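You operate a simulated robot arm through the tools that you are given. There is no shell and no other tool.

The job below is to be done with a simulated robot arm. You get a single attempt, and the scene is never put back.

## Task
Scrap the worn grey brake pad, fit the cream one and try the drum knob.
Fine: arm open for the change, grey brake pad in the red scrap tray, arm shut, then the drum knob round to its stop.

It is judged by the outcome, as a careful person would: the job done as asked, and still so three seconds after it is handed in. It fails if anything else is knocked over, pushed out of place, dropped, spilled or broken.

## Robot
A 7-joint arm with a two-finger parallel gripper, fixed in place. Base frame: the origin is at the foot of the arm, x ahead of it, y to its left, z up; the work surface is at about z = 0.86. Readings come in m, rad, newtons and seconds.
Its first joint turns from -2.897 to 2.897 rad. Payload 4.4 kg.
Tool frame: the origin (TCP) lies between the finger pads and is the grasp point; the fingertips stand 0.023 m ahead of it; z points along the fingers, y is the line along which they close. The gripper opens to 0.094 m. The fingers are 0.038 m wide and 0.01 m thick; the gripper's body (0.054 by 0.096 m) begins 0.039 m behind the TCP.
Orientation is that of the tool frame in the base frame, as [roll, pitch, yaw] about the fixed x, y, z axes, in that order (R = Rz(yaw) Ry(pitch) Rx(roll)). With the fingers straight down and closing along the base's y, the tool's x points along the base's -x, its y along +y and its z along -z.

## Interface
- The arm moves only by the tool servo_tool. Its argument "steps" is a list of rows, each an object of numbers (a shift or turn left out is 0, a gripper value left out holds the last): "x", "y", "z": the shift along the tool's x, y, z in units of 25 mm (1.0 is 25 mm); "ax", "ay", "az": the turn, a rotation vector about the tool's x, y, z in units of 6 degrees (1.0 is 6 degrees); "claw": the closure, from 0 (fully open) to 1 (shut). In form: [{"x": .., "y": .., "z": .., "ax": .., "ay": .., "az": .., "claw": ..}, ...]. A call has 1 to 20 rows; each row shifts and turns the commanded pose from where the row before left it, along the tool's axes as they then stand. A call with a number of a shift or a turn outside -1 to 1 is refused whole. A row lasts 0.2 s, in which the tool goes at most 0.05 m and 0.15 rad; a call with a longer step from one row to the next is refused whole, and so is a gripper value outside its range. A pose out of reach is approached as far as the arm can. The call stops where the force on the tool passes 40 N (or 10 N more than at its start, if that is more) or the arm is blocked; 0.2 s more then pass. Each finger travels about 0.072 m/s and halts on what it meets, pressing with about 27 N; the grip force reading is that of the motor and also rises with nothing between the fingers. The clock runs only during rows and for 0.2 s after the last one: add rows that do not move to give the fingers time. The reply holds the time, the measured pose of the TCP, the force on the tool along the base axes, the opening and the grip force, in the units named above and with some noise, with the torque about the TCP (base axes, N m) and any sound that the robot's microphone picked up.
- Cameras (640 x 400 px; columns grow to the right, rows downward): "scene" is fixed at [0.2144, 0.5029, 1.634]; the picture's right is [0.23, -0.97, 0.00], its down [-0.76, -0.18, -0.63] and it looks along [0.61, 0.14, -0.78] (base axes); focal length 325 px, centre (320, 200). "wrist" rides on the gripper at [0.086, 0.016, -0.074] in the tool frame; the picture's right is [-0.18, 0.98, 0.00], its down [-0.58, -0.11, -0.81] and it looks along [-0.79, -0.15, 0.59] (tool axes); focal length 243 px, centre (320, 200). There is no depth. A picture from a camera that has moved, and an enlarged one, comes with that camera's place and axes in the base frame and with its lens. The place of the scene camera against the robot may be out by one fixed shift of up to 0.012 m in any direction.
- get_image(camera): a new picture of that camera. No time passes.
- inspect(camera, box): a new picture of the part [left, top, right, bottom] of that camera's present view, enlarged. No time passes.
- sign_off(): hands the job in; it is judged then, once.

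Nothing tells you positions but the pictures and the camera data. Unless the task says otherwise, let go and move clear before handing in.

The tools are called after "Emit:" by a JSON object that holds its "op" and its "data". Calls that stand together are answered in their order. servo_tool: Moves the arm, as the interface text tells. Its arguments: {"type":"object","properties":{"steps":{"type":"array","items":{"type":"object","properties":{"x":{"type":"number"},"y":{"type":"number"},"z":{"type":"number"},"ax":{"type":"number"},"ay":{"type":"number"},"az":{"type":"number"},"claw":{"type":"number"}}}}},"required":["steps"]} The other tools are called the same way: get_image (camera) takes a picture; inspect (camera, box) takes an enlarged picture of a part of a camera's view; sign_off () hands the job in.

At the start:

```text
time: 0.0
eef_pos: [0.7775, 0.2251, 1.289]
tcp_rot: [-3.141, 0.0, -3.141]
wrist_force: [-0.4, -0.7, -0.1]
ft_torque: [0.02, 0.01, -0.02]
opening: 0.0942
gripper_force: 0.1
```

scene: 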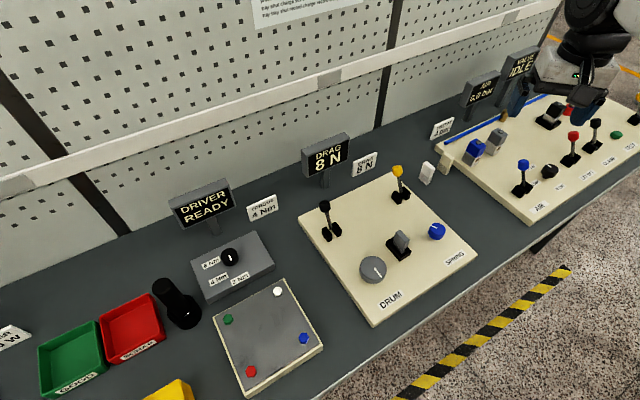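
wrist: 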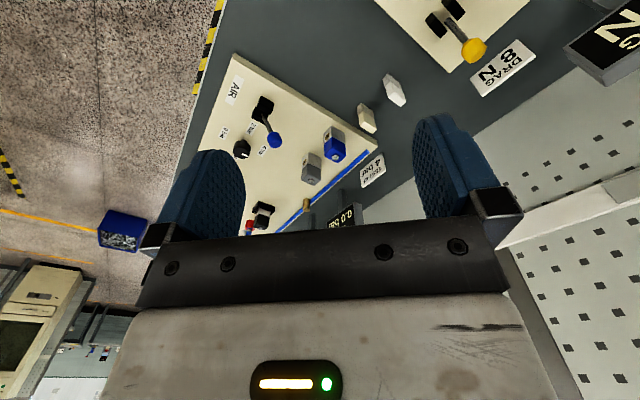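

I see a bench with several panels; the middle cream panel carries the DRUM knob, a grey pad in a black holder and two levers. I'll look closer at the parts before moving.

Emit:
{"op": "inspect", "data": {"camera": "scene", "box": [290, 140, 490, 330]}}

Emit:
{"op": "inspect", "data": {"camera": "scene", "box": [400, 40, 640, 230]}}

Emit:
{"op": "inspect", "data": {"camera": "scene", "box": [0, 180, 340, 400]}}

Emit:
{"op": "inspect", "data": {"camera": "scene", "box": [230, 0, 400, 60]}}

```text
2.11 times, centred on (390, 235) of scene
camera zoom: at [0.2144, 0.5029, 1.634], right [0.23, -0.97, 0.0], down [-0.76, -0.18, -0.63], along [0.61, 0.14, -0.78], focal length 684 px, centre (173, 126)
```

zoom: 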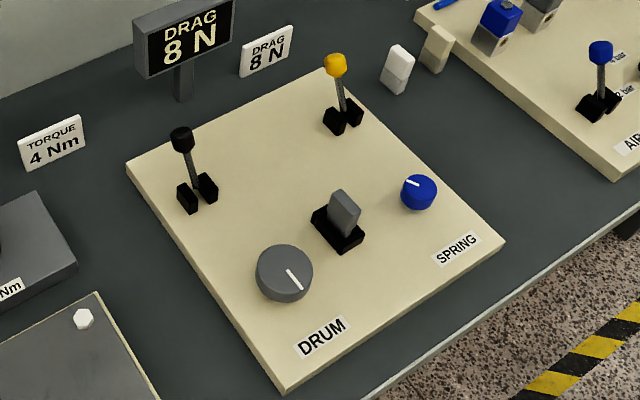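

```text
2.11 times, centred on (520, 135) of scene
camera zoom: at [0.2144, 0.5029, 1.634], right [0.23, -0.97, 0.0], down [-0.76, -0.18, -0.63], along [0.61, 0.14, -0.78], focal length 684 px, centre (-101, 337)
```

zoom: 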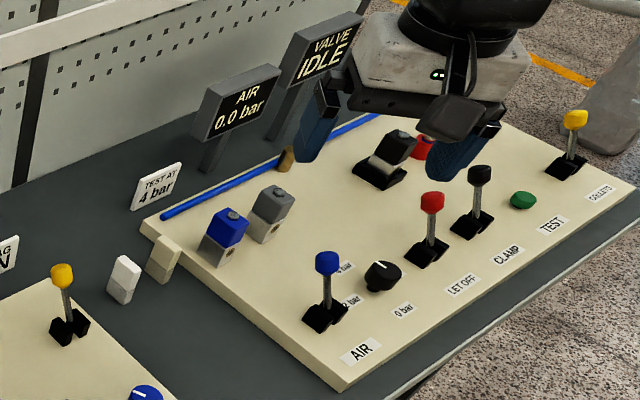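

```text
1.82 times, centred on (170, 290) of scene
camera zoom: at [0.2144, 0.5029, 1.634], right [0.23, -0.97, 0.0], down [-0.76, -0.18, -0.63], along [0.61, 0.14, -0.78], focal length 591 px, centre (593, 36)
```

zoom: 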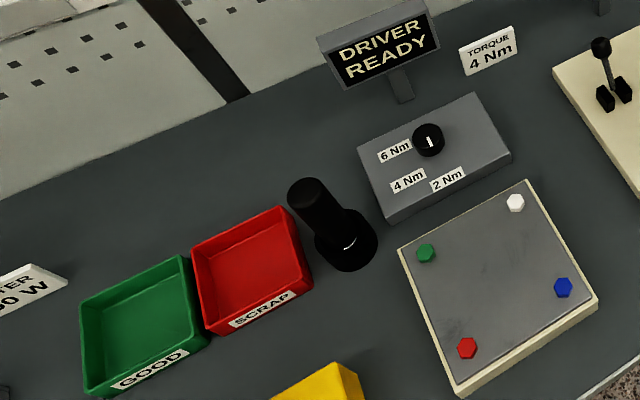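

```text
3.76 times, centred on (315, 30) of scene
camera zoom: at [0.2144, 0.5029, 1.634], right [0.23, -0.97, 0.0], down [-0.76, -0.18, -0.63], along [0.61, 0.14, -0.78], focal length 1224 px, centre (339, 840)
```

zoom: 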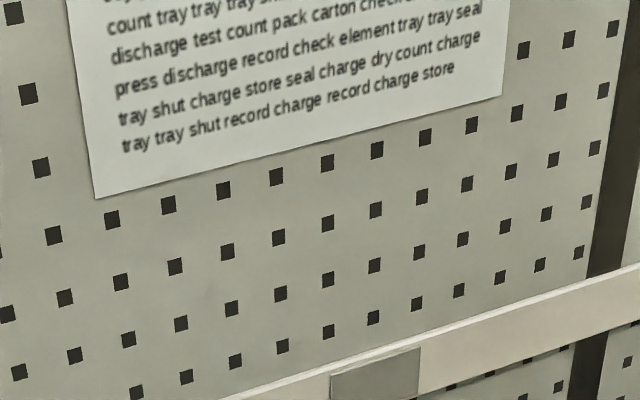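

The drag panel holds the drum knob, the grey pad in its seat and two levers; two pale pads stand beyond it to the right. I'll zoom in to tell the pads and levers apart.

Emit:
{"op": "inspect", "data": {"camera": "scene", "box": [408, 140, 472, 190]}}

Emit:
{"op": "inspect", "data": {"camera": "scene", "box": [345, 210, 425, 290]}}

Emit:
{"op": "inspect", "data": {"camera": "scene", "box": [310, 190, 360, 250]}}

Emit:
{"op": "inspect", "data": {"camera": "scene", "box": [375, 155, 425, 210]}}

Emit:
{"op": "inspect", "data": {"camera": "scene", "box": [160, 180, 400, 240]}}

Emit:
{"op": "inspect", "data": {"camera": "wrist", "box": [340, 0, 640, 200]}}

```text
8.00 times, centred on (440, 165) of scene
camera zoom: at [0.2144, 0.5029, 1.634], right [0.23, -0.97, 0.0], down [-0.76, -0.18, -0.63], along [0.61, 0.14, -0.78], focal length 2600 px, centre (-640, 480)
```

zoom: 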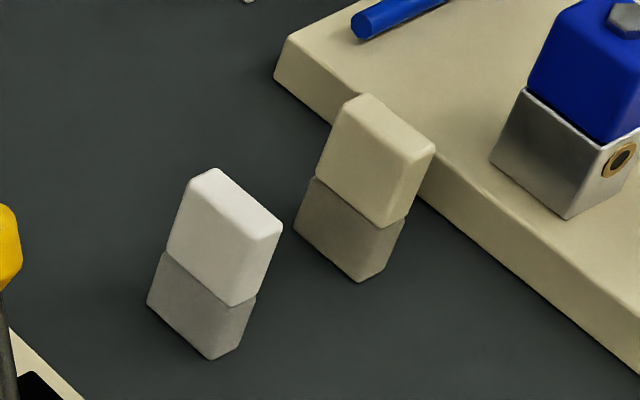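

```text
5.00 times, centred on (385, 250) of scene
camera zoom: at [0.2144, 0.5029, 1.634], right [0.23, -0.97, 0.0], down [-0.76, -0.18, -0.63], along [0.61, 0.14, -0.78], focal length 1625 px, centre (-5, -50)
```

zoom: 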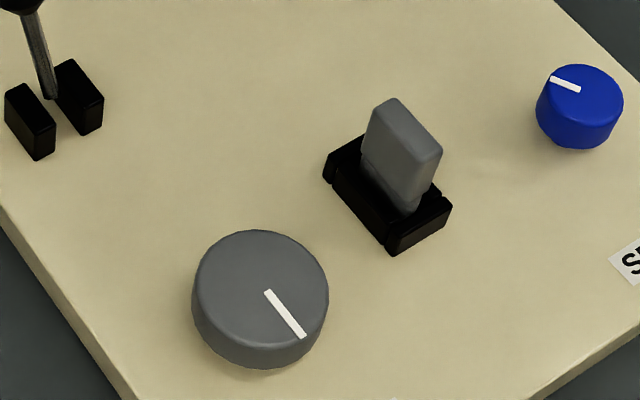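

```text
6.67 times, centred on (335, 220) of scene
camera zoom: at [0.2144, 0.5029, 1.634], right [0.23, -0.97, 0.0], down [-0.76, -0.18, -0.63], along [0.61, 0.14, -0.78], focal length 2167 px, centre (220, 67)
```

zoom: 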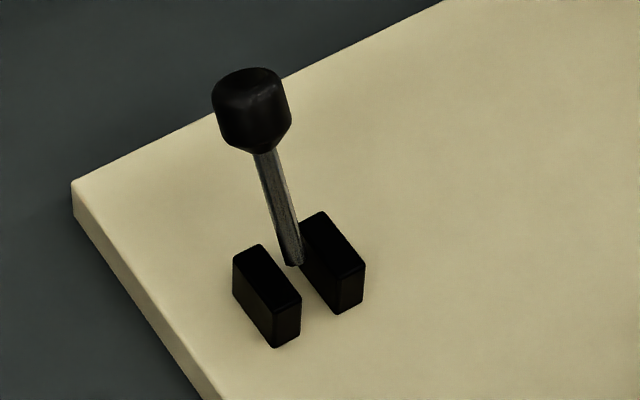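

```text
7.27 times, centred on (400, 182) of scene
camera zoom: at [0.2144, 0.5029, 1.634], right [0.23, -0.97, 0.0], down [-0.76, -0.18, -0.63], along [0.61, 0.14, -0.78], focal length 2364 px, centre (-262, 327)
```

zoom: 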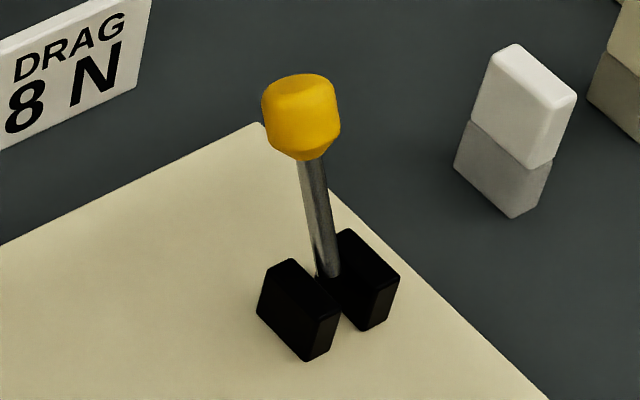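

```text
2.67 times, centred on (280, 210) of scene
camera zoom: at [0.2144, 0.5029, 1.634], right [0.23, -0.97, 0.0], down [-0.76, -0.18, -0.63], along [0.61, 0.14, -0.78], focal length 867 px, centre (427, 173)
```

zoom: 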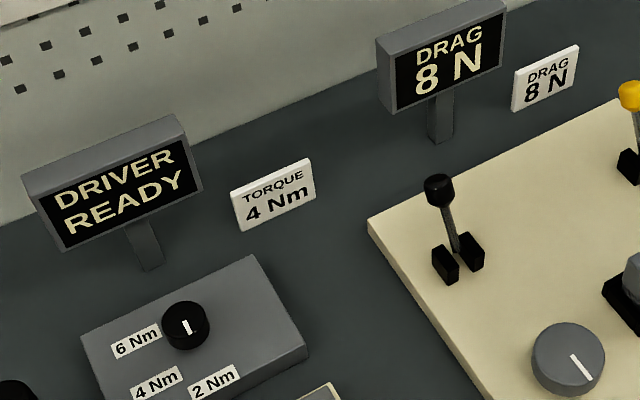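

```text
2.00 times, centred on (490, 100) of wrist
camera zoom: at [0.6901, 0.2422, 1.3621], right [0.18, 0.98, 0.0], down [0.58, -0.11, 0.81], along [0.79, -0.15, -0.59], focal length 485 px, centre (-20, 400)
```

zoom: 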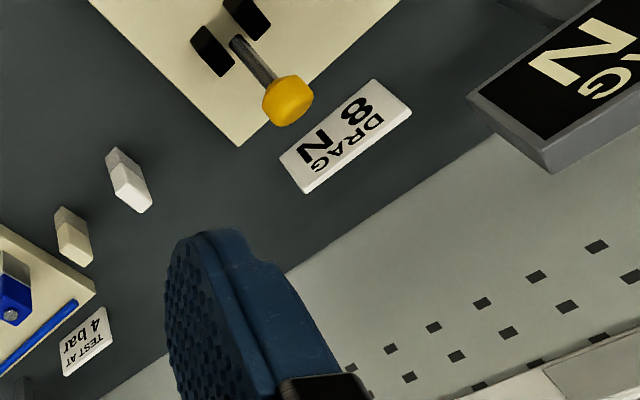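

Two pale pads: one white, one cream, and the cream one stands nearer the air panel (about x 1.02, y 0.28). The two levers on the drag panel carry no labels visible from here, so I'll bring the wrist camera over the panel, turned to line up with it, to look closer.

Emit:
{"op": "servo_tool", "data": {"steps": [{"x": 0.8167, "y": 0.893}, {"x": 0.8167, "y": 0.893}, {"x": 0.8167, "y": 0.893}, {"x": 0.8167, "y": 0.893}, {"x": 0.8167, "y": 0.893}, {"x": 0.8167, "y": 0.893}, {"az": -0.954}, {"az": -0.954}, {"az": -0.954}, {"az": -0.954}, {"az": -0.954}, {"az": -0.954}, {"az": -0.954}, {"az": -0.954}, {}]}}

Emit:
{"op": "get_image", "data": {"camera": "wrist"}}

Emit:
{"op": "get_image", "data": {"camera": "scene"}}

```text
time: 3.2
eef_pos: [0.6537, 0.3582, 1.2888]
tcp_rot: [-3.141, -0.001, -2.343]
wrist_force: [-1.0, 0.3, 0.1]
ft_torque: [0.0, -0.03, 0.0]
opening: 0.0943
gripper_force: 0.1
```

```text
taken
camera wrist: at [0.5824, 0.3086, 1.3622], right [-0.58, 0.82, 0.0], down [0.48, 0.34, 0.81], along [0.66, 0.46, -0.59], focal length 243 px, centre (320, 200)
```

wrist: 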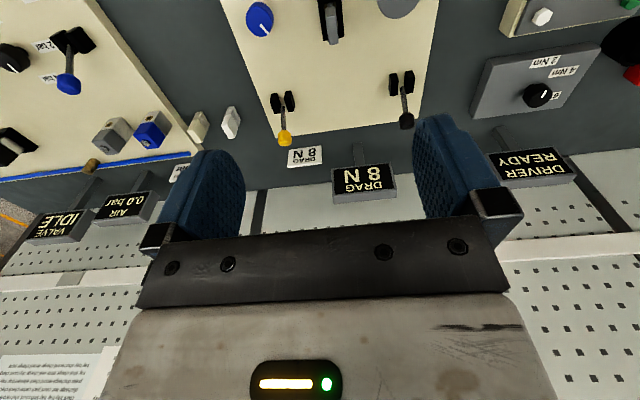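

```text
taken
```

scene: 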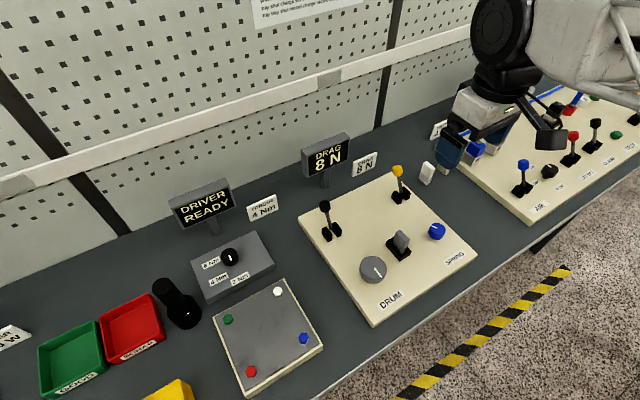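

The wrist camera now sees the panel lined up: yellow lever on its right side, black lever on its left. I'll enlarge these to measure and look for markings.

Emit:
{"op": "inspect", "data": {"camera": "wrist", "box": [230, 0, 430, 125]}}

Emit:
{"op": "inspect", "data": {"camera": "wrist", "box": [160, 80, 320, 180]}}

Emit:
{"op": "inspect", "data": {"camera": "wrist", "box": [0, 0, 160, 100]}}

Emit:
{"op": "inspect", "data": {"camera": "wrist", "box": [320, 60, 440, 135]}}

```text
3.20 times, centred on (330, 62) of wrist
camera zoom: at [0.5824, 0.3086, 1.3622], right [-0.58, 0.82, 0.0], down [0.48, 0.34, 0.81], along [0.66, 0.46, -0.59], focal length 776 px, centre (288, 640)
```

zoom: 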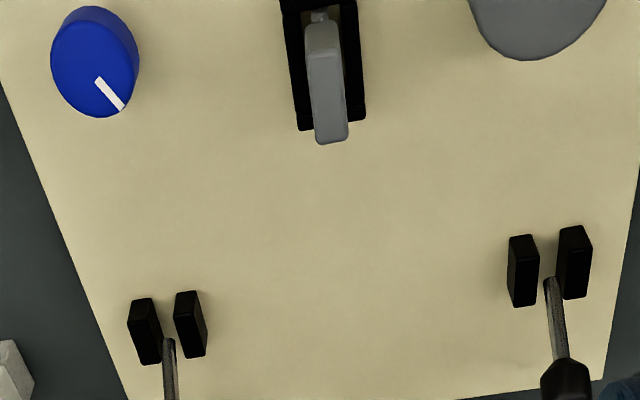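

```text
4.00 times, centred on (240, 130) of wrist
camera zoom: at [0.5824, 0.3086, 1.3622], right [-0.58, 0.82, 0.0], down [0.48, 0.34, 0.81], along [0.66, 0.46, -0.59], focal length 970 px, centre (640, 480)
```

zoom: 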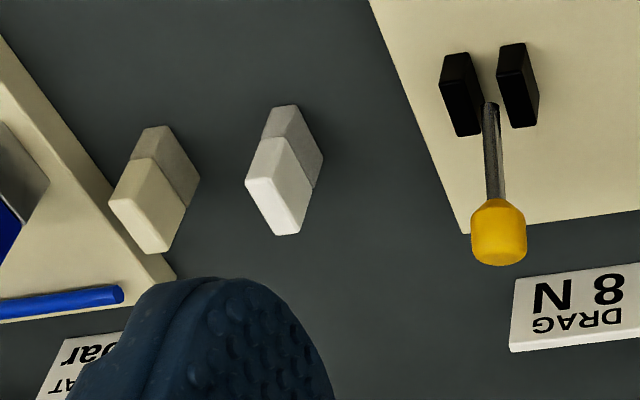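

```text
4.00 times, centred on (80, 50) of wrist
camera zoom: at [0.5824, 0.3086, 1.3622], right [-0.58, 0.82, 0.0], down [0.48, 0.34, 0.81], along [0.66, 0.46, -0.59], focal length 970 px, centre (1280, 800)
```

zoom: 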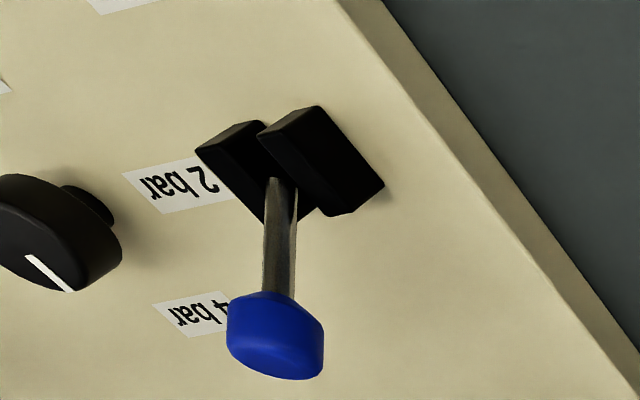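

```text
5.33 times, centred on (380, 98) of wrist
camera zoom: at [0.5824, 0.3086, 1.3622], right [-0.58, 0.82, 0.0], down [0.48, 0.34, 0.81], along [0.66, 0.46, -0.59], focal length 1294 px, centre (0, 747)
```

zoom: 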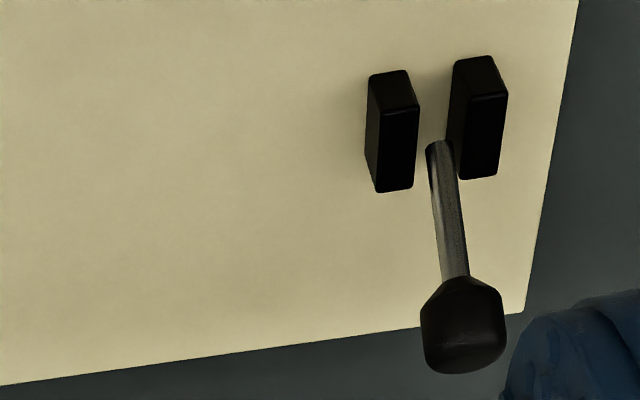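

No markings tell the two levers apart, so I'll try one gently and watch the DRAG display. The black lever's cap is at about (0.724, 0.620, 0.95), leaning to the back, and I'll move above it.

Emit:
{"op": "servo_tool", "data": {"steps": [{"x": -0.789, "y": 0.4413, "z": 0.7}, {"x": -0.789, "y": 0.4413, "z": 0.7}, {"x": -0.789, "y": 0.4413, "z": 0.7}, {"x": -0.789, "y": 0.4413, "z": 0.7}, {"x": -0.789, "y": 0.4413, "z": 0.7}, {"x": -0.789, "y": 0.4413, "z": 0.7}, {"x": -0.789, "y": 0.4413, "z": 0.7}, {"x": -0.789, "y": 0.4413, "z": 0.7}, {"x": -0.789, "y": 0.4413, "z": 0.7}, {"x": -0.789, "y": 0.4413, "z": 0.7}, {"x": -0.789, "y": 0.4413, "z": 0.7}, {"x": -0.789, "y": 0.4413, "z": 0.7}, {}, {}]}}

Emit:
{"op": "get_image", "data": {"camera": "wrist"}}

Emit:
{"op": "get_image", "data": {"camera": "scene"}}

```text
time: 6.2
eef_pos: [0.7239, 0.6216, 1.0778]
tcp_rot: [3.141, 0.0, -2.342]
wrist_force: [0.2, -1.0, -0.1]
ft_torque: [0.01, 0.0, 0.01]
opening: 0.0941
gripper_force: 0.0
```

```text
taken
camera wrist: at [0.6523, 0.5715, 1.1518], right [-0.58, 0.82, 0.0], down [0.48, 0.34, 0.81], along [0.66, 0.46, -0.59], focal length 243 px, centre (320, 200)
```

wrist: 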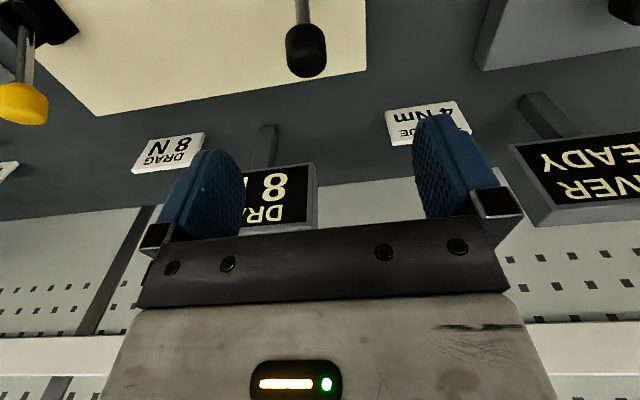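

```text
taken
```

scene: 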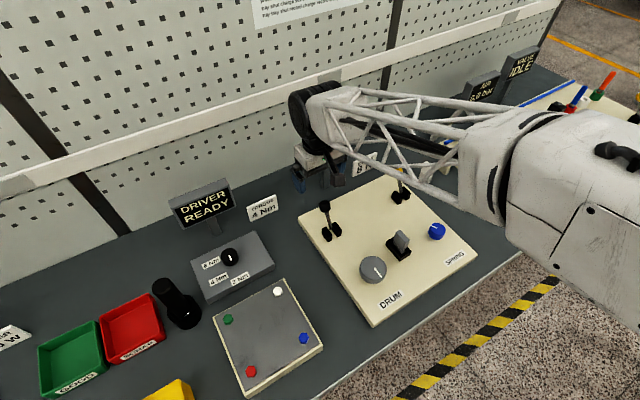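

The black cap triangulates to (0.718, 0.607, 0.968), central between the fingers. I'll descend and grip it lightly, then look.

Emit:
{"op": "servo_tool", "data": {"steps": [{"x": 0.3, "y": -0.13}, {"x": 0.3, "y": -0.12}, {"z": 0.75}, {"z": 0.75}, {"z": 0.75}, {"z": 0.75}, {"z": 0.75}, {"z": 0.75}, {}]}}

Emit:
{"op": "get_image", "data": {"camera": "wrist"}}

Emit:
{"op": "inspect", "data": {"camera": "scene", "box": [260, 120, 420, 260]}}

```text
time: 8.2
eef_pos: [0.7165, 0.6071, 0.9624]
tcp_rot: [-3.141, 0.001, -2.343]
wrist_force: [-0.1, -0.1, 0.1]
ft_torque: [-0.03, 0.01, 0.02]
opening: 0.0943
gripper_force: 0.1
```

```text
taken
camera wrist: at [0.6454, 0.5574, 1.0368], right [-0.58, 0.82, 0.0], down [0.48, 0.34, 0.81], along [0.66, 0.46, -0.59], focal length 243 px, centre (320, 200)
```

wrist: 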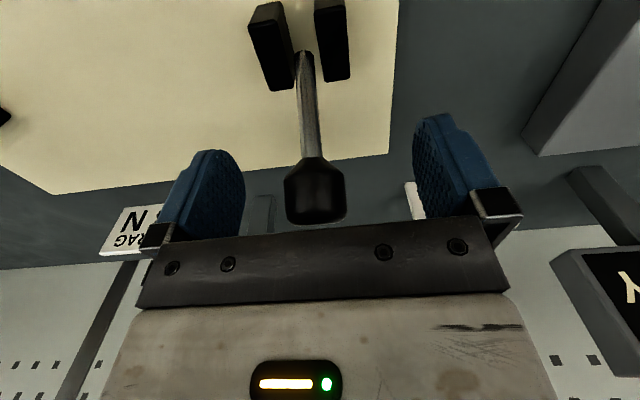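

```text
2.86 times, centred on (340, 190) of scene
camera zoom: at [0.2144, 0.5029, 1.634], right [0.23, -0.97, 0.0], down [-0.76, -0.18, -0.63], along [0.61, 0.14, -0.78], focal length 929 px, centre (263, 229)
```

zoom: 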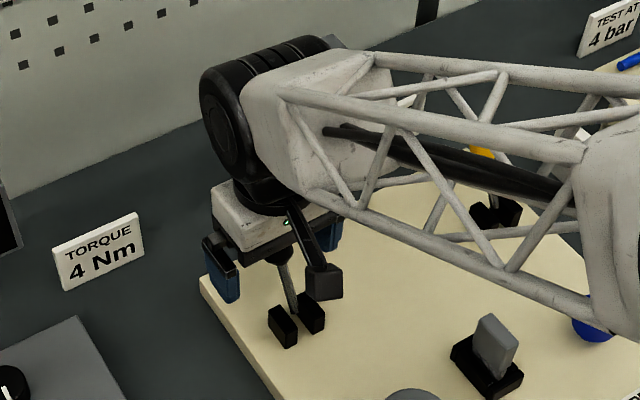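

The cap sits between the fingers. I'll close on it and pull it towards the operator side in small steps.

Emit:
{"op": "servo_tool", "data": {"steps": [{"claw": 1}, {"claw": 1}, {"claw": 1}, {"claw": 1}, {"claw": 1}, {"claw": 1}]}}

Emit:
{"op": "servo_tool", "data": {"steps": [{"x": 0.3, "z": -0.06}, {"x": 0.3, "z": -0.06}, {"x": 0.3, "z": -0.03}, {"x": 0.3}]}}

Emit:
{"op": "get_image", "data": {"camera": "wrist"}}

Emit:
{"op": "get_image", "data": {"camera": "scene"}}

```text
time: 9.4
eef_pos: [0.7185, 0.605, 0.9623]
tcp_rot: [-3.139, 0.0, -2.344]
wrist_force: [6.0, -5.5, -2.4]
ft_torque: [0.01, -0.05, 0.04]
opening: 0.0268
gripper_force: 45.4
stopped in row 6: the force on the tool passed its limit at 42 N (the readings are from after the stop); the commanded pose is now the measured one
```

```text
time: 10.4
eef_pos: [0.6972, 0.5836, 0.9668]
tcp_rot: [-3.141, 0.001, -2.344]
wrist_force: [16.6, 11.7, 12.2]
ft_torque: [0.7, -0.66, 0.01]
opening: 0.0267
gripper_force: 45.6
```

```text
taken
camera wrist: at [0.6255, 0.5345, 1.0409], right [-0.57, 0.82, 0.0], down [0.48, 0.34, 0.81], along [0.66, 0.46, -0.59], focal length 243 px, centre (320, 200)
```

wrist: 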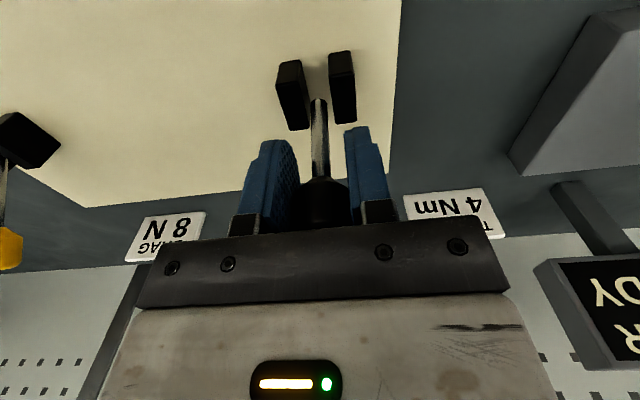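

```text
taken
```

scene: 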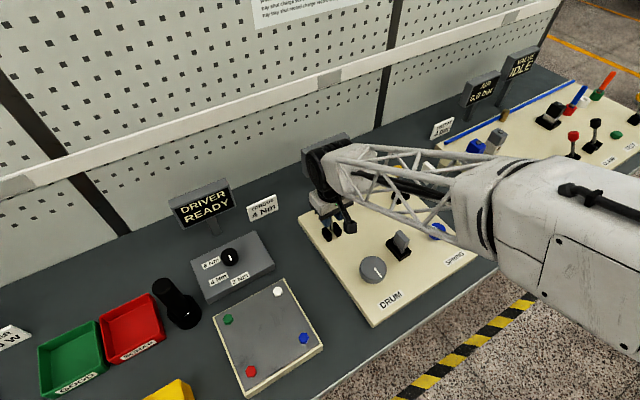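

The lever is coming forward against about 20 N; it's now near upright. I'll carry on to the other side.

Emit:
{"op": "servo_tool", "data": {"steps": [{"x": 0.3}, {"x": 0.3, "z": 0.03}, {"x": 0.3, "z": 0.06}, {"x": 0.3, "z": 0.06}, {"x": 0.2, "z": 0.06}]}}

Emit:
{"op": "get_image", "data": {"camera": "wrist"}}

Emit:
{"op": "get_image", "data": {"camera": "scene"}}

```text
time: 11.6
eef_pos: [0.6717, 0.5588, 0.9609]
tcp_rot: [3.141, 0.0, -2.344]
wrist_force: [7.1, 14.8, 7.0]
ft_torque: [0.78, -0.79, 0.08]
opening: 0.0276
gripper_force: 45.0
```

```text
taken
camera wrist: at [0.6006, 0.5094, 1.0352], right [-0.57, 0.82, 0.0], down [0.48, 0.34, 0.81], along [0.66, 0.46, -0.59], focal length 243 px, centre (320, 200)
```

wrist: 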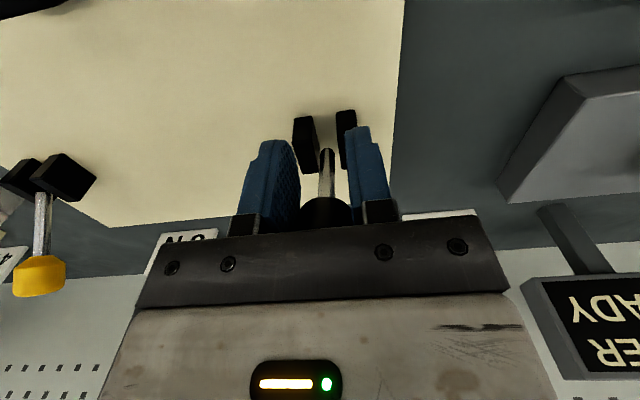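

```text
taken
```

scene: 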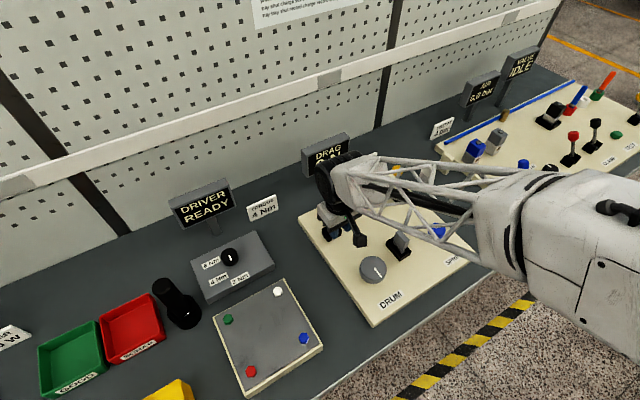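

The lever is forward now and the display is partly in view. I'll read it.

Emit:
{"op": "inspect", "data": {"camera": "scene", "box": [300, 125, 400, 190]}}

Emit:
{"op": "inspect", "data": {"camera": "scene", "box": [300, 180, 460, 300]}}

```text
6.15 times, centred on (350, 158) of scene
camera zoom: at [0.2144, 0.5029, 1.634], right [0.23, -0.97, 0.0], down [-0.76, -0.18, -0.63], along [0.61, 0.14, -0.78], focal length 2000 px, centre (135, 462)
```

zoom: 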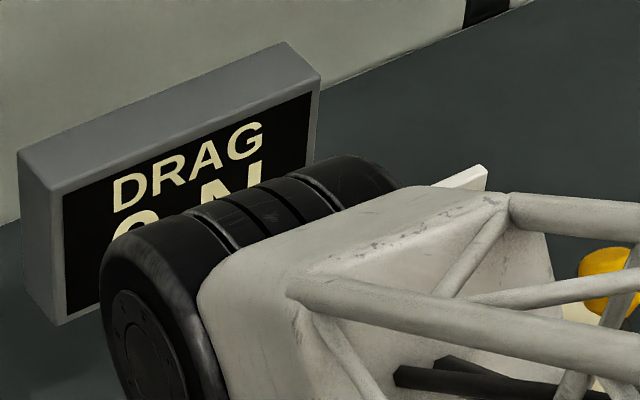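

```text
3.33 times, centred on (380, 240) of scene
camera zoom: at [0.2144, 0.5029, 1.634], right [0.23, -0.97, 0.0], down [-0.76, -0.18, -0.63], along [0.61, 0.14, -0.78], focal length 1083 px, centre (120, 67)
```

zoom: 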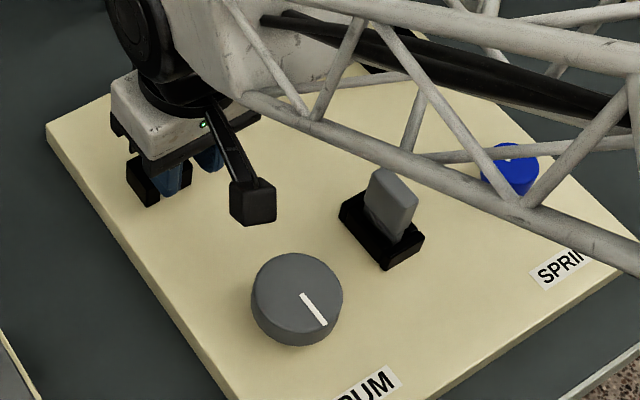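

The number is hidden by the wrist. I'll let go, rise and pull back to read it.

Emit:
{"op": "servo_tool", "data": {"steps": [{"claw": 0}, {"claw": 0}, {"claw": 0}, {"claw": 0}, {"claw": 0}, {"z": -0.8}, {"z": -0.8}, {"z": -0.8}, {"z": -0.8}, {"z": -0.8}, {"x": 0.9, "z": -0.3}, {"x": 0.9, "z": -0.3}, {"x": 0.9, "z": -0.3}, {"x": 0.9, "z": -0.3}, {"x": 0.9}, {"x": 0.9}, {}]}}

Emit:
{"op": "get_image", "data": {"camera": "wrist"}}

Emit:
{"op": "get_image", "data": {"camera": "scene"}}

Emit:
{"op": "inspect", "data": {"camera": "scene", "box": [290, 125, 410, 200]}}

```text
time: 15.2
eef_pos: [0.5753, 0.4636, 1.0902]
tcp_rot: [-3.141, 0.002, -2.344]
wrist_force: [-0.1, 0.1, -0.1]
ft_torque: [-0.01, 0.03, 0.03]
opening: 0.0941
gripper_force: 0.1
```

```text
taken
camera wrist: at [0.5033, 0.4141, 1.1645], right [-0.57, 0.82, 0.0], down [0.48, 0.34, 0.81], along [0.66, 0.46, -0.59], focal length 243 px, centre (320, 200)
```

wrist: 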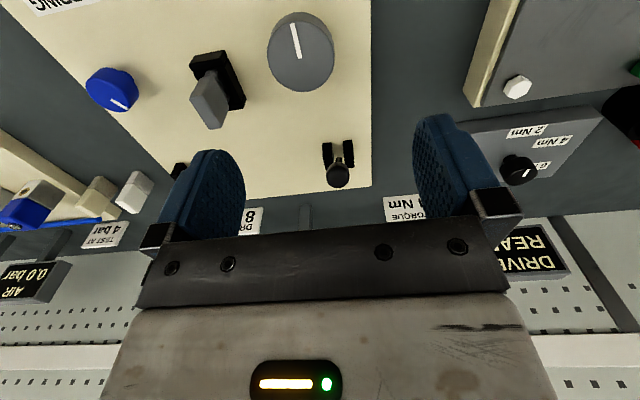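

```text
taken
```

scene: 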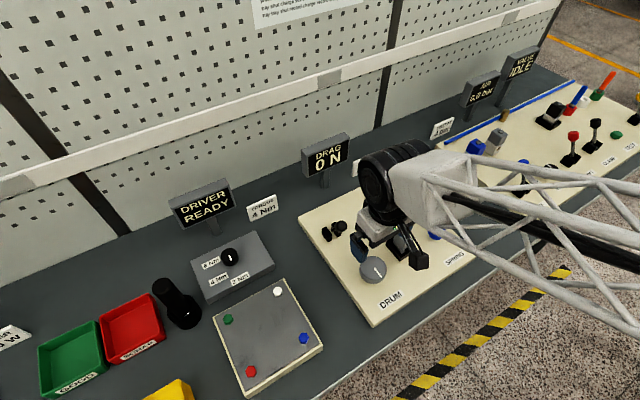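

```text
5.33 times, centred on (350, 162) of scene
camera zoom: at [0.2144, 0.5029, 1.634], right [0.23, -0.97, 0.0], down [-0.76, -0.18, -0.63], along [0.61, 0.14, -0.78], focal length 1733 px, centre (160, 400)
```

zoom: 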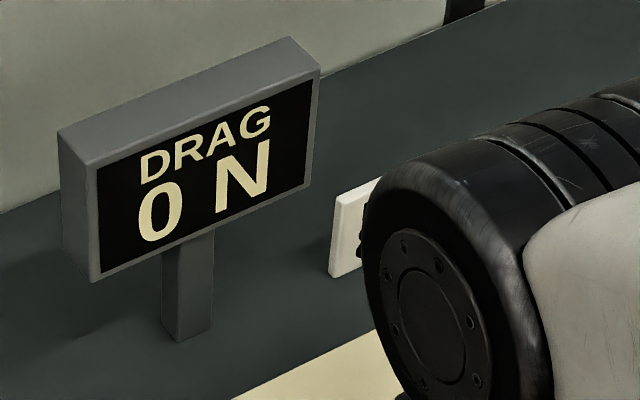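

DRAG dropped to 0 N: the black lever is the arm and it is now open. Next I'll measure the grey pad in its seat.

Emit:
{"op": "inspect", "data": {"camera": "wrist", "box": [160, 30, 280, 140]}}

Emit:
{"op": "inspect", "data": {"camera": "wrist", "box": [60, 150, 190, 240]}}

```text
3.64 times, centred on (220, 85) of wrist
camera zoom: at [0.5033, 0.4141, 1.1645], right [-0.57, 0.82, 0.0], down [0.48, 0.34, 0.81], along [0.66, 0.46, -0.59], focal length 882 px, centre (684, 618)
```

zoom: 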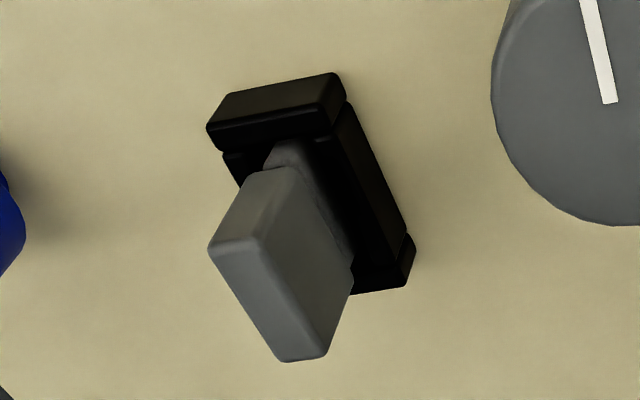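

```text
4.44 times, centred on (125, 195) of wrist
camera zoom: at [0.5033, 0.4141, 1.1645], right [-0.57, 0.82, 0.0], down [0.48, 0.34, 0.81], along [0.66, 0.46, -0.59], focal length 1078 px, centre (1187, 222)
```

zoom: 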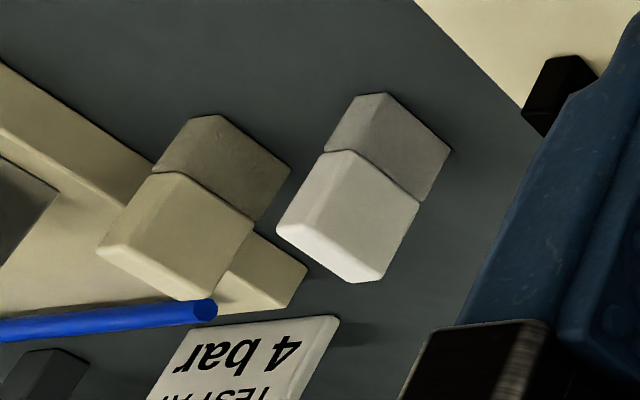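

The pad's top is at about (0.682, 0.405, 0.956), thin across the panel. I'll move above it with the fingers part closed so they miss the drum knob.

Emit:
{"op": "servo_tool", "data": {"steps": [{"x": -0.2576, "y": -0.9416, "claw": 0.45}, {"x": -0.2576, "y": -0.9416}, {"x": -0.2576, "y": -0.9416}, {"x": -0.2576, "y": -0.9416}, {"x": -0.2576, "y": -0.9416}, {"z": 0.8}, {"z": 0.8}, {}]}}

Emit:
{"op": "get_image", "data": {"camera": "wrist"}}

Emit:
{"op": "inspect", "data": {"camera": "scene", "box": [330, 180, 480, 290]}}

```text
time: 17.0
eef_pos: [0.6847, 0.4045, 1.0485]
tcp_rot: [3.142, 0.0, -2.342]
wrist_force: [0.4, -0.5, 1.0]
ft_torque: [-0.04, 0.0, 0.03]
opening: 0.0516
gripper_force: 0.0
```

```text
taken
camera wrist: at [0.6129, 0.3545, 1.1233], right [-0.57, 0.82, 0.0], down [0.48, 0.34, 0.81], along [0.66, 0.46, -0.59], focal length 243 px, centre (320, 200)
```

wrist: 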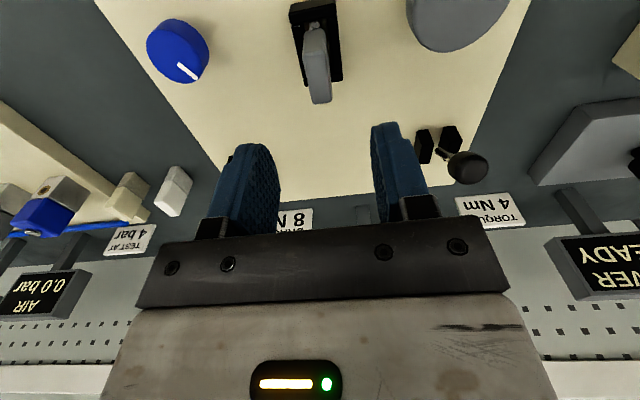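

```text
3.64 times, centred on (405, 235) of scene
camera zoom: at [0.2144, 0.5029, 1.634], right [0.23, -0.97, 0.0], down [-0.76, -0.18, -0.63], along [0.61, 0.14, -0.78], focal length 1182 px, centre (11, 73)
```

zoom: 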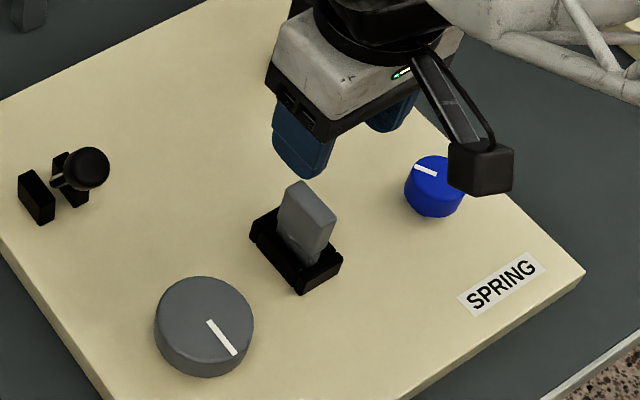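

The pad is nearly under the fingers; I'll zoom to refine its position before going down.

Emit:
{"op": "inspect", "data": {"camera": "wrist", "box": [270, 0, 370, 120]}}

```text
3.33 times, centred on (320, 60) of wrist
camera zoom: at [0.6129, 0.3545, 1.1233], right [-0.57, 0.82, 0.0], down [0.48, 0.34, 0.81], along [0.66, 0.46, -0.59], focal length 809 px, centre (320, 667)
```

zoom: 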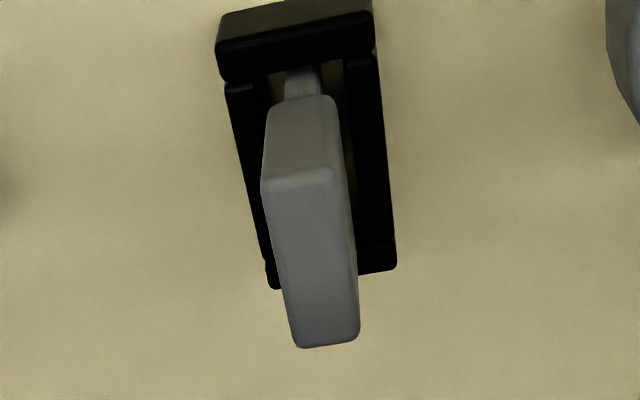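

The pad centre is (0.683, 0.403), about 35 mm front to back and 18 mm thick. I'll go down and grip it, then lift gently and check.

Emit:
{"op": "servo_tool", "data": {"steps": [{"x": 0.09, "z": 0.71}, {"z": 0.71}, {"z": 0.71}, {"z": 0.71}, {"z": 0.71}, {"z": 0.71}, {}]}}

Emit:
{"op": "get_image", "data": {"camera": "wrist"}}

Emit:
{"op": "inspect", "data": {"camera": "scene", "box": [330, 180, 480, 290]}}

```text
time: 18.6
eef_pos: [0.6836, 0.4023, 0.9449]
tcp_rot: [-3.138, 0.0, -2.344]
wrist_force: [0.3, 0.3, 0.1]
ft_torque: [0.01, -0.01, -0.02]
opening: 0.0516
gripper_force: 0.0
```

```text
taken
camera wrist: at [0.6119, 0.3532, 1.0201], right [-0.57, 0.82, 0.0], down [0.48, 0.34, 0.81], along [0.66, 0.46, -0.59], focal length 243 px, centre (320, 200)
```

wrist: 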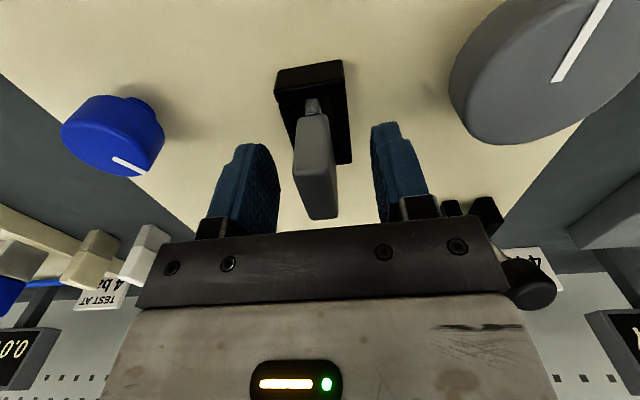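

```text
3.64 times, centred on (405, 235) of scene
camera zoom: at [0.2144, 0.5029, 1.634], right [0.23, -0.97, 0.0], down [-0.76, -0.18, -0.63], along [0.61, 0.14, -0.78], focal length 1182 px, centre (11, 73)
```

zoom: 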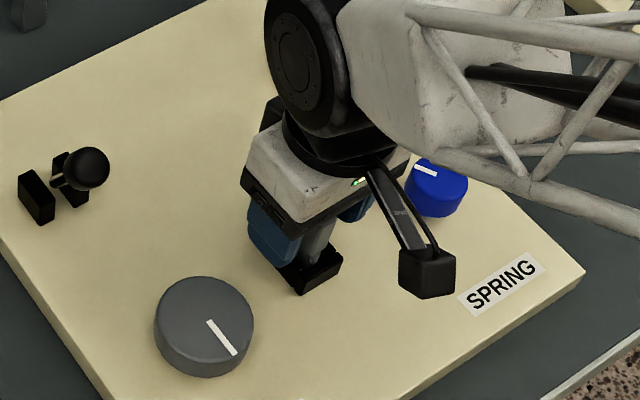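

The fingers straddle the pad. Closing and lifting slightly.

Emit:
{"op": "servo_tool", "data": {"steps": [{"claw": 1}, {"claw": 1}, {"claw": 1}, {"claw": 1}]}}

Emit:
{"op": "servo_tool", "data": {"steps": [{"z": -0.2}, {"z": -0.2}, {"z": -0.2}, {"z": -0.3}, {"z": -0.3}]}}

Emit:
{"op": "get_image", "data": {"camera": "wrist"}}

Emit:
{"op": "inspect", "data": {"camera": "scene", "box": [330, 180, 480, 290]}}

```text
time: 19.6
eef_pos: [0.684, 0.4032, 0.9453]
tcp_rot: [3.141, 0.0, -2.343]
wrist_force: [-0.8, -0.4, 0.1]
ft_torque: [0.03, 0.0, 0.01]
opening: 0.0153
gripper_force: 27.0
```

```text
time: 20.8
eef_pos: [0.6842, 0.4029, 0.9752]
tcp_rot: [3.141, 0.0, -2.344]
wrist_force: [0.5, 0.5, -0.4]
ft_torque: [-0.02, 0.02, 0.01]
opening: 0.0155
gripper_force: 27.3
```

```text
taken
camera wrist: at [0.6125, 0.3527, 1.0498], right [-0.57, 0.82, 0.0], down [0.48, 0.34, 0.81], along [0.66, 0.46, -0.59], focal length 243 px, centre (320, 200)
```

wrist: 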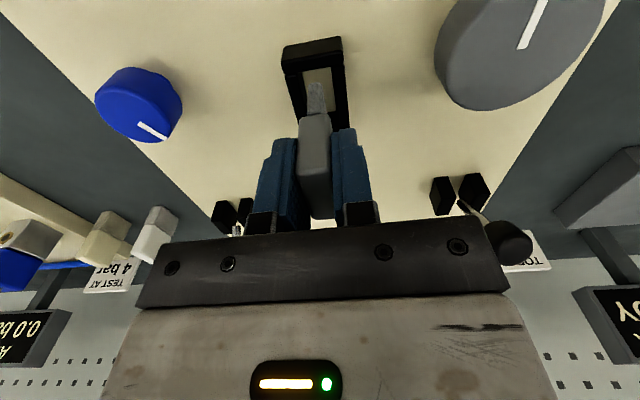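

```text
3.64 times, centred on (405, 235) of scene
camera zoom: at [0.2144, 0.5029, 1.634], right [0.23, -0.97, 0.0], down [-0.76, -0.18, -0.63], along [0.61, 0.14, -0.78], focal length 1182 px, centre (11, 73)
```

zoom: 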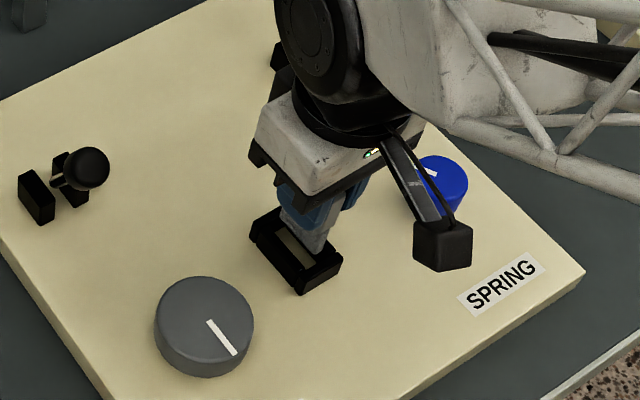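

The pad came out freely and is held. I'll lift high and carry it towards the red scrap tray, which I take to be centred near (0.35, 0.965), staying well above the standing black driver.

Emit:
{"op": "servo_tool", "data": {"steps": [{"z": -0.9}, {"z": -0.9}, {"z": -0.9}, {"z": -0.9}, {"z": -0.9}, {"z": -0.9}, {"z": -0.9}, {"z": -0.9}, {"z": -0.9}, {"z": -0.9}, {"y": 0.953, "x": -0.157}, {"y": 0.953, "x": -0.157}, {"y": 0.953, "x": -0.157}, {"y": 0.953, "x": -0.157}, {"y": 0.953, "x": -0.157}, {"y": 0.953, "x": -0.157}, {"y": 0.953, "x": -0.157}, {"y": 0.953, "x": -0.157}]}}

Emit:
{"op": "servo_tool", "data": {"steps": [{"y": 0.953, "x": -0.157}, {"y": 0.953, "x": -0.157}, {"y": 0.953, "x": -0.157}, {"y": 0.953, "x": -0.157}, {"y": 0.953, "x": -0.157}, {"y": 0.953, "x": -0.157}, {"y": 0.953, "x": -0.157}, {"y": 0.953, "x": -0.157}, {"y": 0.953, "x": -0.157}, {"y": 0.953, "x": -0.157}, {"y": 0.953, "x": -0.157}, {"y": 0.953, "x": -0.157}, {"y": 0.953, "x": -0.157}, {"y": 0.953, "x": -0.157}, {"y": 0.953, "x": -0.157}, {"y": 0.953, "x": -0.157}, {}]}}

Emit:
{"op": "get_image", "data": {"camera": "wrist"}}

Emit:
{"op": "get_image", "data": {"camera": "scene"}}

```text
time: 24.6
eef_pos: [0.5674, 0.5583, 1.1989]
tcp_rot: [-3.141, -0.001, -2.345]
wrist_force: [0.5, -0.3, 0.0]
ft_torque: [0.0, 0.02, 0.03]
opening: 0.0153
gripper_force: 26.8
```

```text
time: 28.2
eef_pos: [0.3408, 0.8699, 1.1961]
tcp_rot: [-3.142, 0.0, -2.343]
wrist_force: [-0.1, 0.4, -1.3]
ft_torque: [-0.01, 0.02, -0.02]
opening: 0.0151
gripper_force: 26.6
```

```text
taken
camera wrist: at [0.2681, 0.8203, 1.2707], right [-0.57, 0.82, 0.0], down [0.48, 0.34, 0.81], along [0.66, 0.46, -0.59], focal length 243 px, centre (320, 200)
```

wrist: 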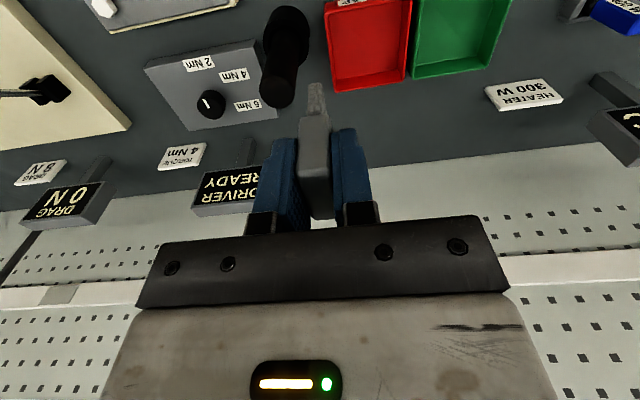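

```text
taken
```

scene: 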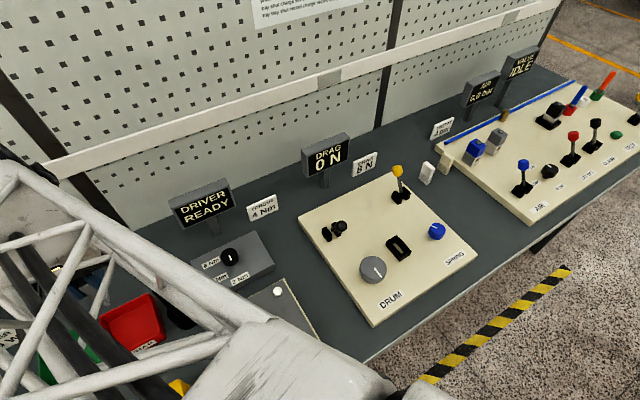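

The tray measures out at centre (0.351, 0.963), and the driver stands at about (0.39, 0.86), up to z 1.06. I'll tilt the tool outward 18° for reach and go over the left half of the tray.

Emit:
{"op": "servo_tool", "data": {"steps": [{"ay": -1}, {"ay": -1}, {"ay": -1}, {"x": -0.488, "y": 0.621, "z": 0.158}, {"x": -0.488, "y": 0.621, "z": 0.158}, {"x": -0.488, "y": 0.621, "z": 0.158}, {"x": -0.488, "y": 0.621, "z": 0.158}, {"x": -0.488, "y": 0.621, "z": 0.158}, {}]}}

Emit:
{"op": "get_image", "data": {"camera": "wrist"}}

Emit:
{"op": "get_image", "data": {"camera": "scene"}}

```text
time: 30.2
eef_pos: [0.329, 0.9715, 1.1968]
tcp_rot: [-3.141, 0.314, -2.345]
wrist_force: [0.6, -0.2, -0.4]
ft_torque: [0.0, 0.0, -0.03]
opening: 0.015
gripper_force: 27.5
```

```text
taken
camera wrist: at [0.244, 0.908, 1.2408], right [-0.58, 0.81, 0.06], down [0.29, 0.14, 0.95], along [0.76, 0.57, -0.32], focal length 243 px, centre (320, 200)
```

wrist: 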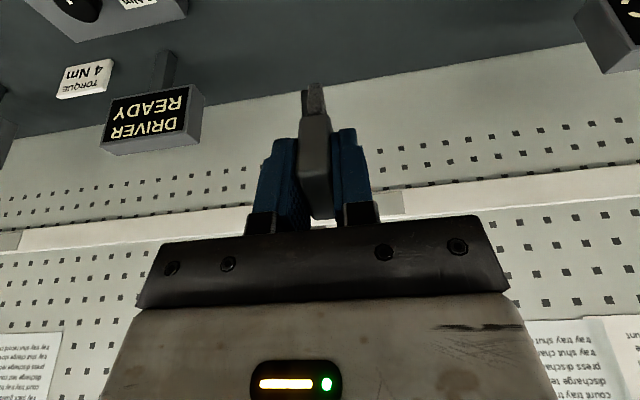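

```text
taken
```

scene: 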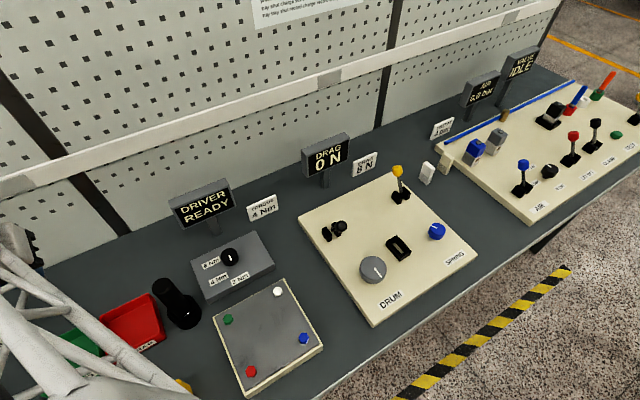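

On target above the tray with plenty of reach. Descending partway.

Emit:
{"op": "servo_tool", "data": {"steps": [{"x": 0.309, "z": 0.951}, {"x": 0.309, "z": 0.951}, {"x": 0.309, "z": 0.951}, {"x": 0.309, "z": 0.951}, {"x": 0.309, "z": 0.951}, {"x": 0.309, "z": 0.951}, {"x": 0.309, "z": 0.951}, {"x": 0.309, "z": 0.951}, {}]}}

Emit:
{"op": "get_image", "data": {"camera": "wrist"}}

Emit:
{"op": "inspect", "data": {"camera": "scene", "box": [0, 200, 280, 400]}}

```text
time: 32.2
eef_pos: [0.3286, 0.9683, 0.9972]
tcp_rot: [3.141, 0.314, -2.345]
wrist_force: [-0.3, 1.0, -0.8]
ft_torque: [-0.02, -0.01, -0.02]
opening: 0.0151
gripper_force: 27.1
```

```text
taken
camera wrist: at [0.2444, 0.9045, 1.0416], right [-0.58, 0.81, 0.06], down [0.29, 0.14, 0.95], along [0.76, 0.57, -0.32], focal length 243 px, centre (320, 200)
```

wrist: 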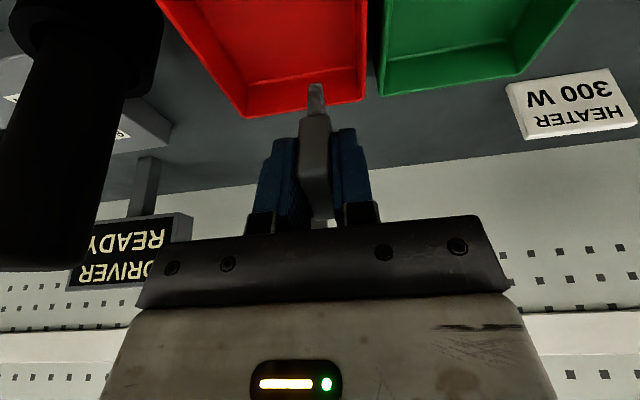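

```text
2.00 times, centred on (140, 300) of scene
camera zoom: at [0.2144, 0.5029, 1.634], right [0.23, -0.97, 0.0], down [-0.76, -0.18, -0.63], along [0.61, 0.14, -0.78], focal length 650 px, centre (680, 0)
```

zoom: 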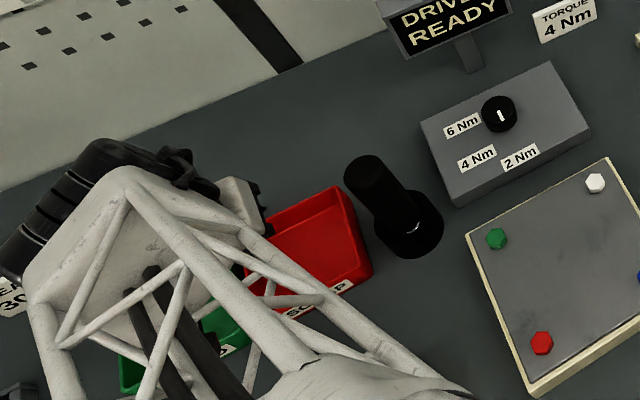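

The pad hangs over the left half of the red tray, rim about z 0.90. Lowering further in small steps.

Emit:
{"op": "servo_tool", "data": {"steps": [{"x": 0.155, "z": 0.4755}, {"x": 0.155, "z": 0.4755}, {"x": 0.155, "z": 0.4755}, {"x": 0.155, "z": 0.4755}, {}]}}

Emit:
{"op": "get_image", "data": {"camera": "wrist"}}

```text
time: 33.4
eef_pos: [0.3299, 0.9666, 0.9476]
tcp_rot: [3.141, 0.312, -2.344]
wrist_force: [0.1, -0.3, -0.6]
ft_torque: [0.01, -0.01, 0.03]
opening: 0.015
gripper_force: 27.4
```

```text
taken
camera wrist: at [0.2452, 0.9038, 0.9915], right [-0.58, 0.81, 0.06], down [0.29, 0.14, 0.95], along [0.76, 0.57, -0.32], focal length 243 px, centre (320, 200)
```

wrist: 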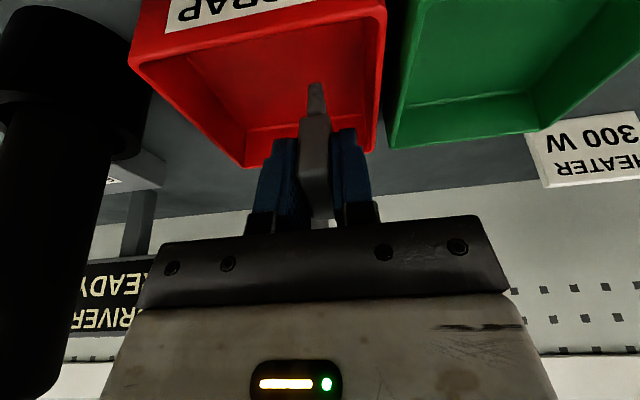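

The pad is inside the tray's walls in view. A little lower, then check for contact.

Emit:
{"op": "servo_tool", "data": {"steps": [{"x": 0.062, "z": 0.19}, {"x": 0.062, "z": 0.19}, {"x": 0.062, "z": 0.19}, {}]}}

Emit:
{"op": "get_image", "data": {"camera": "wrist"}}

```text
time: 34.4
eef_pos: [0.3299, 0.9677, 0.9328]
tcp_rot: [-3.141, 0.315, -2.344]
wrist_force: [-0.1, -0.5, -2.2]
ft_torque: [-0.02, -0.01, 0.02]
opening: 0.0151
gripper_force: 27.2
```

```text
taken
camera wrist: at [0.2455, 0.9047, 0.9769], right [-0.58, 0.81, 0.06], down [0.29, 0.14, 0.95], along [0.76, 0.57, -0.32], focal length 243 px, centre (320, 200)
```

wrist: 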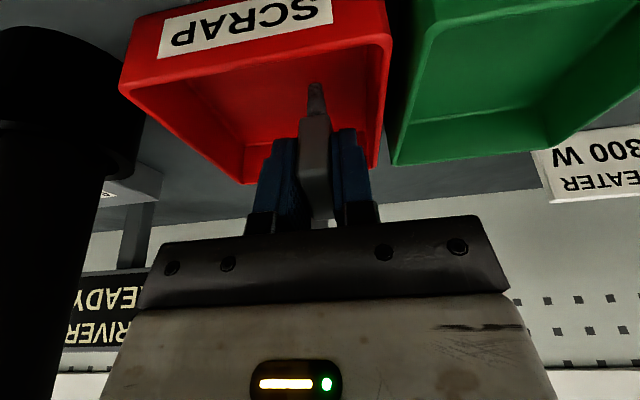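

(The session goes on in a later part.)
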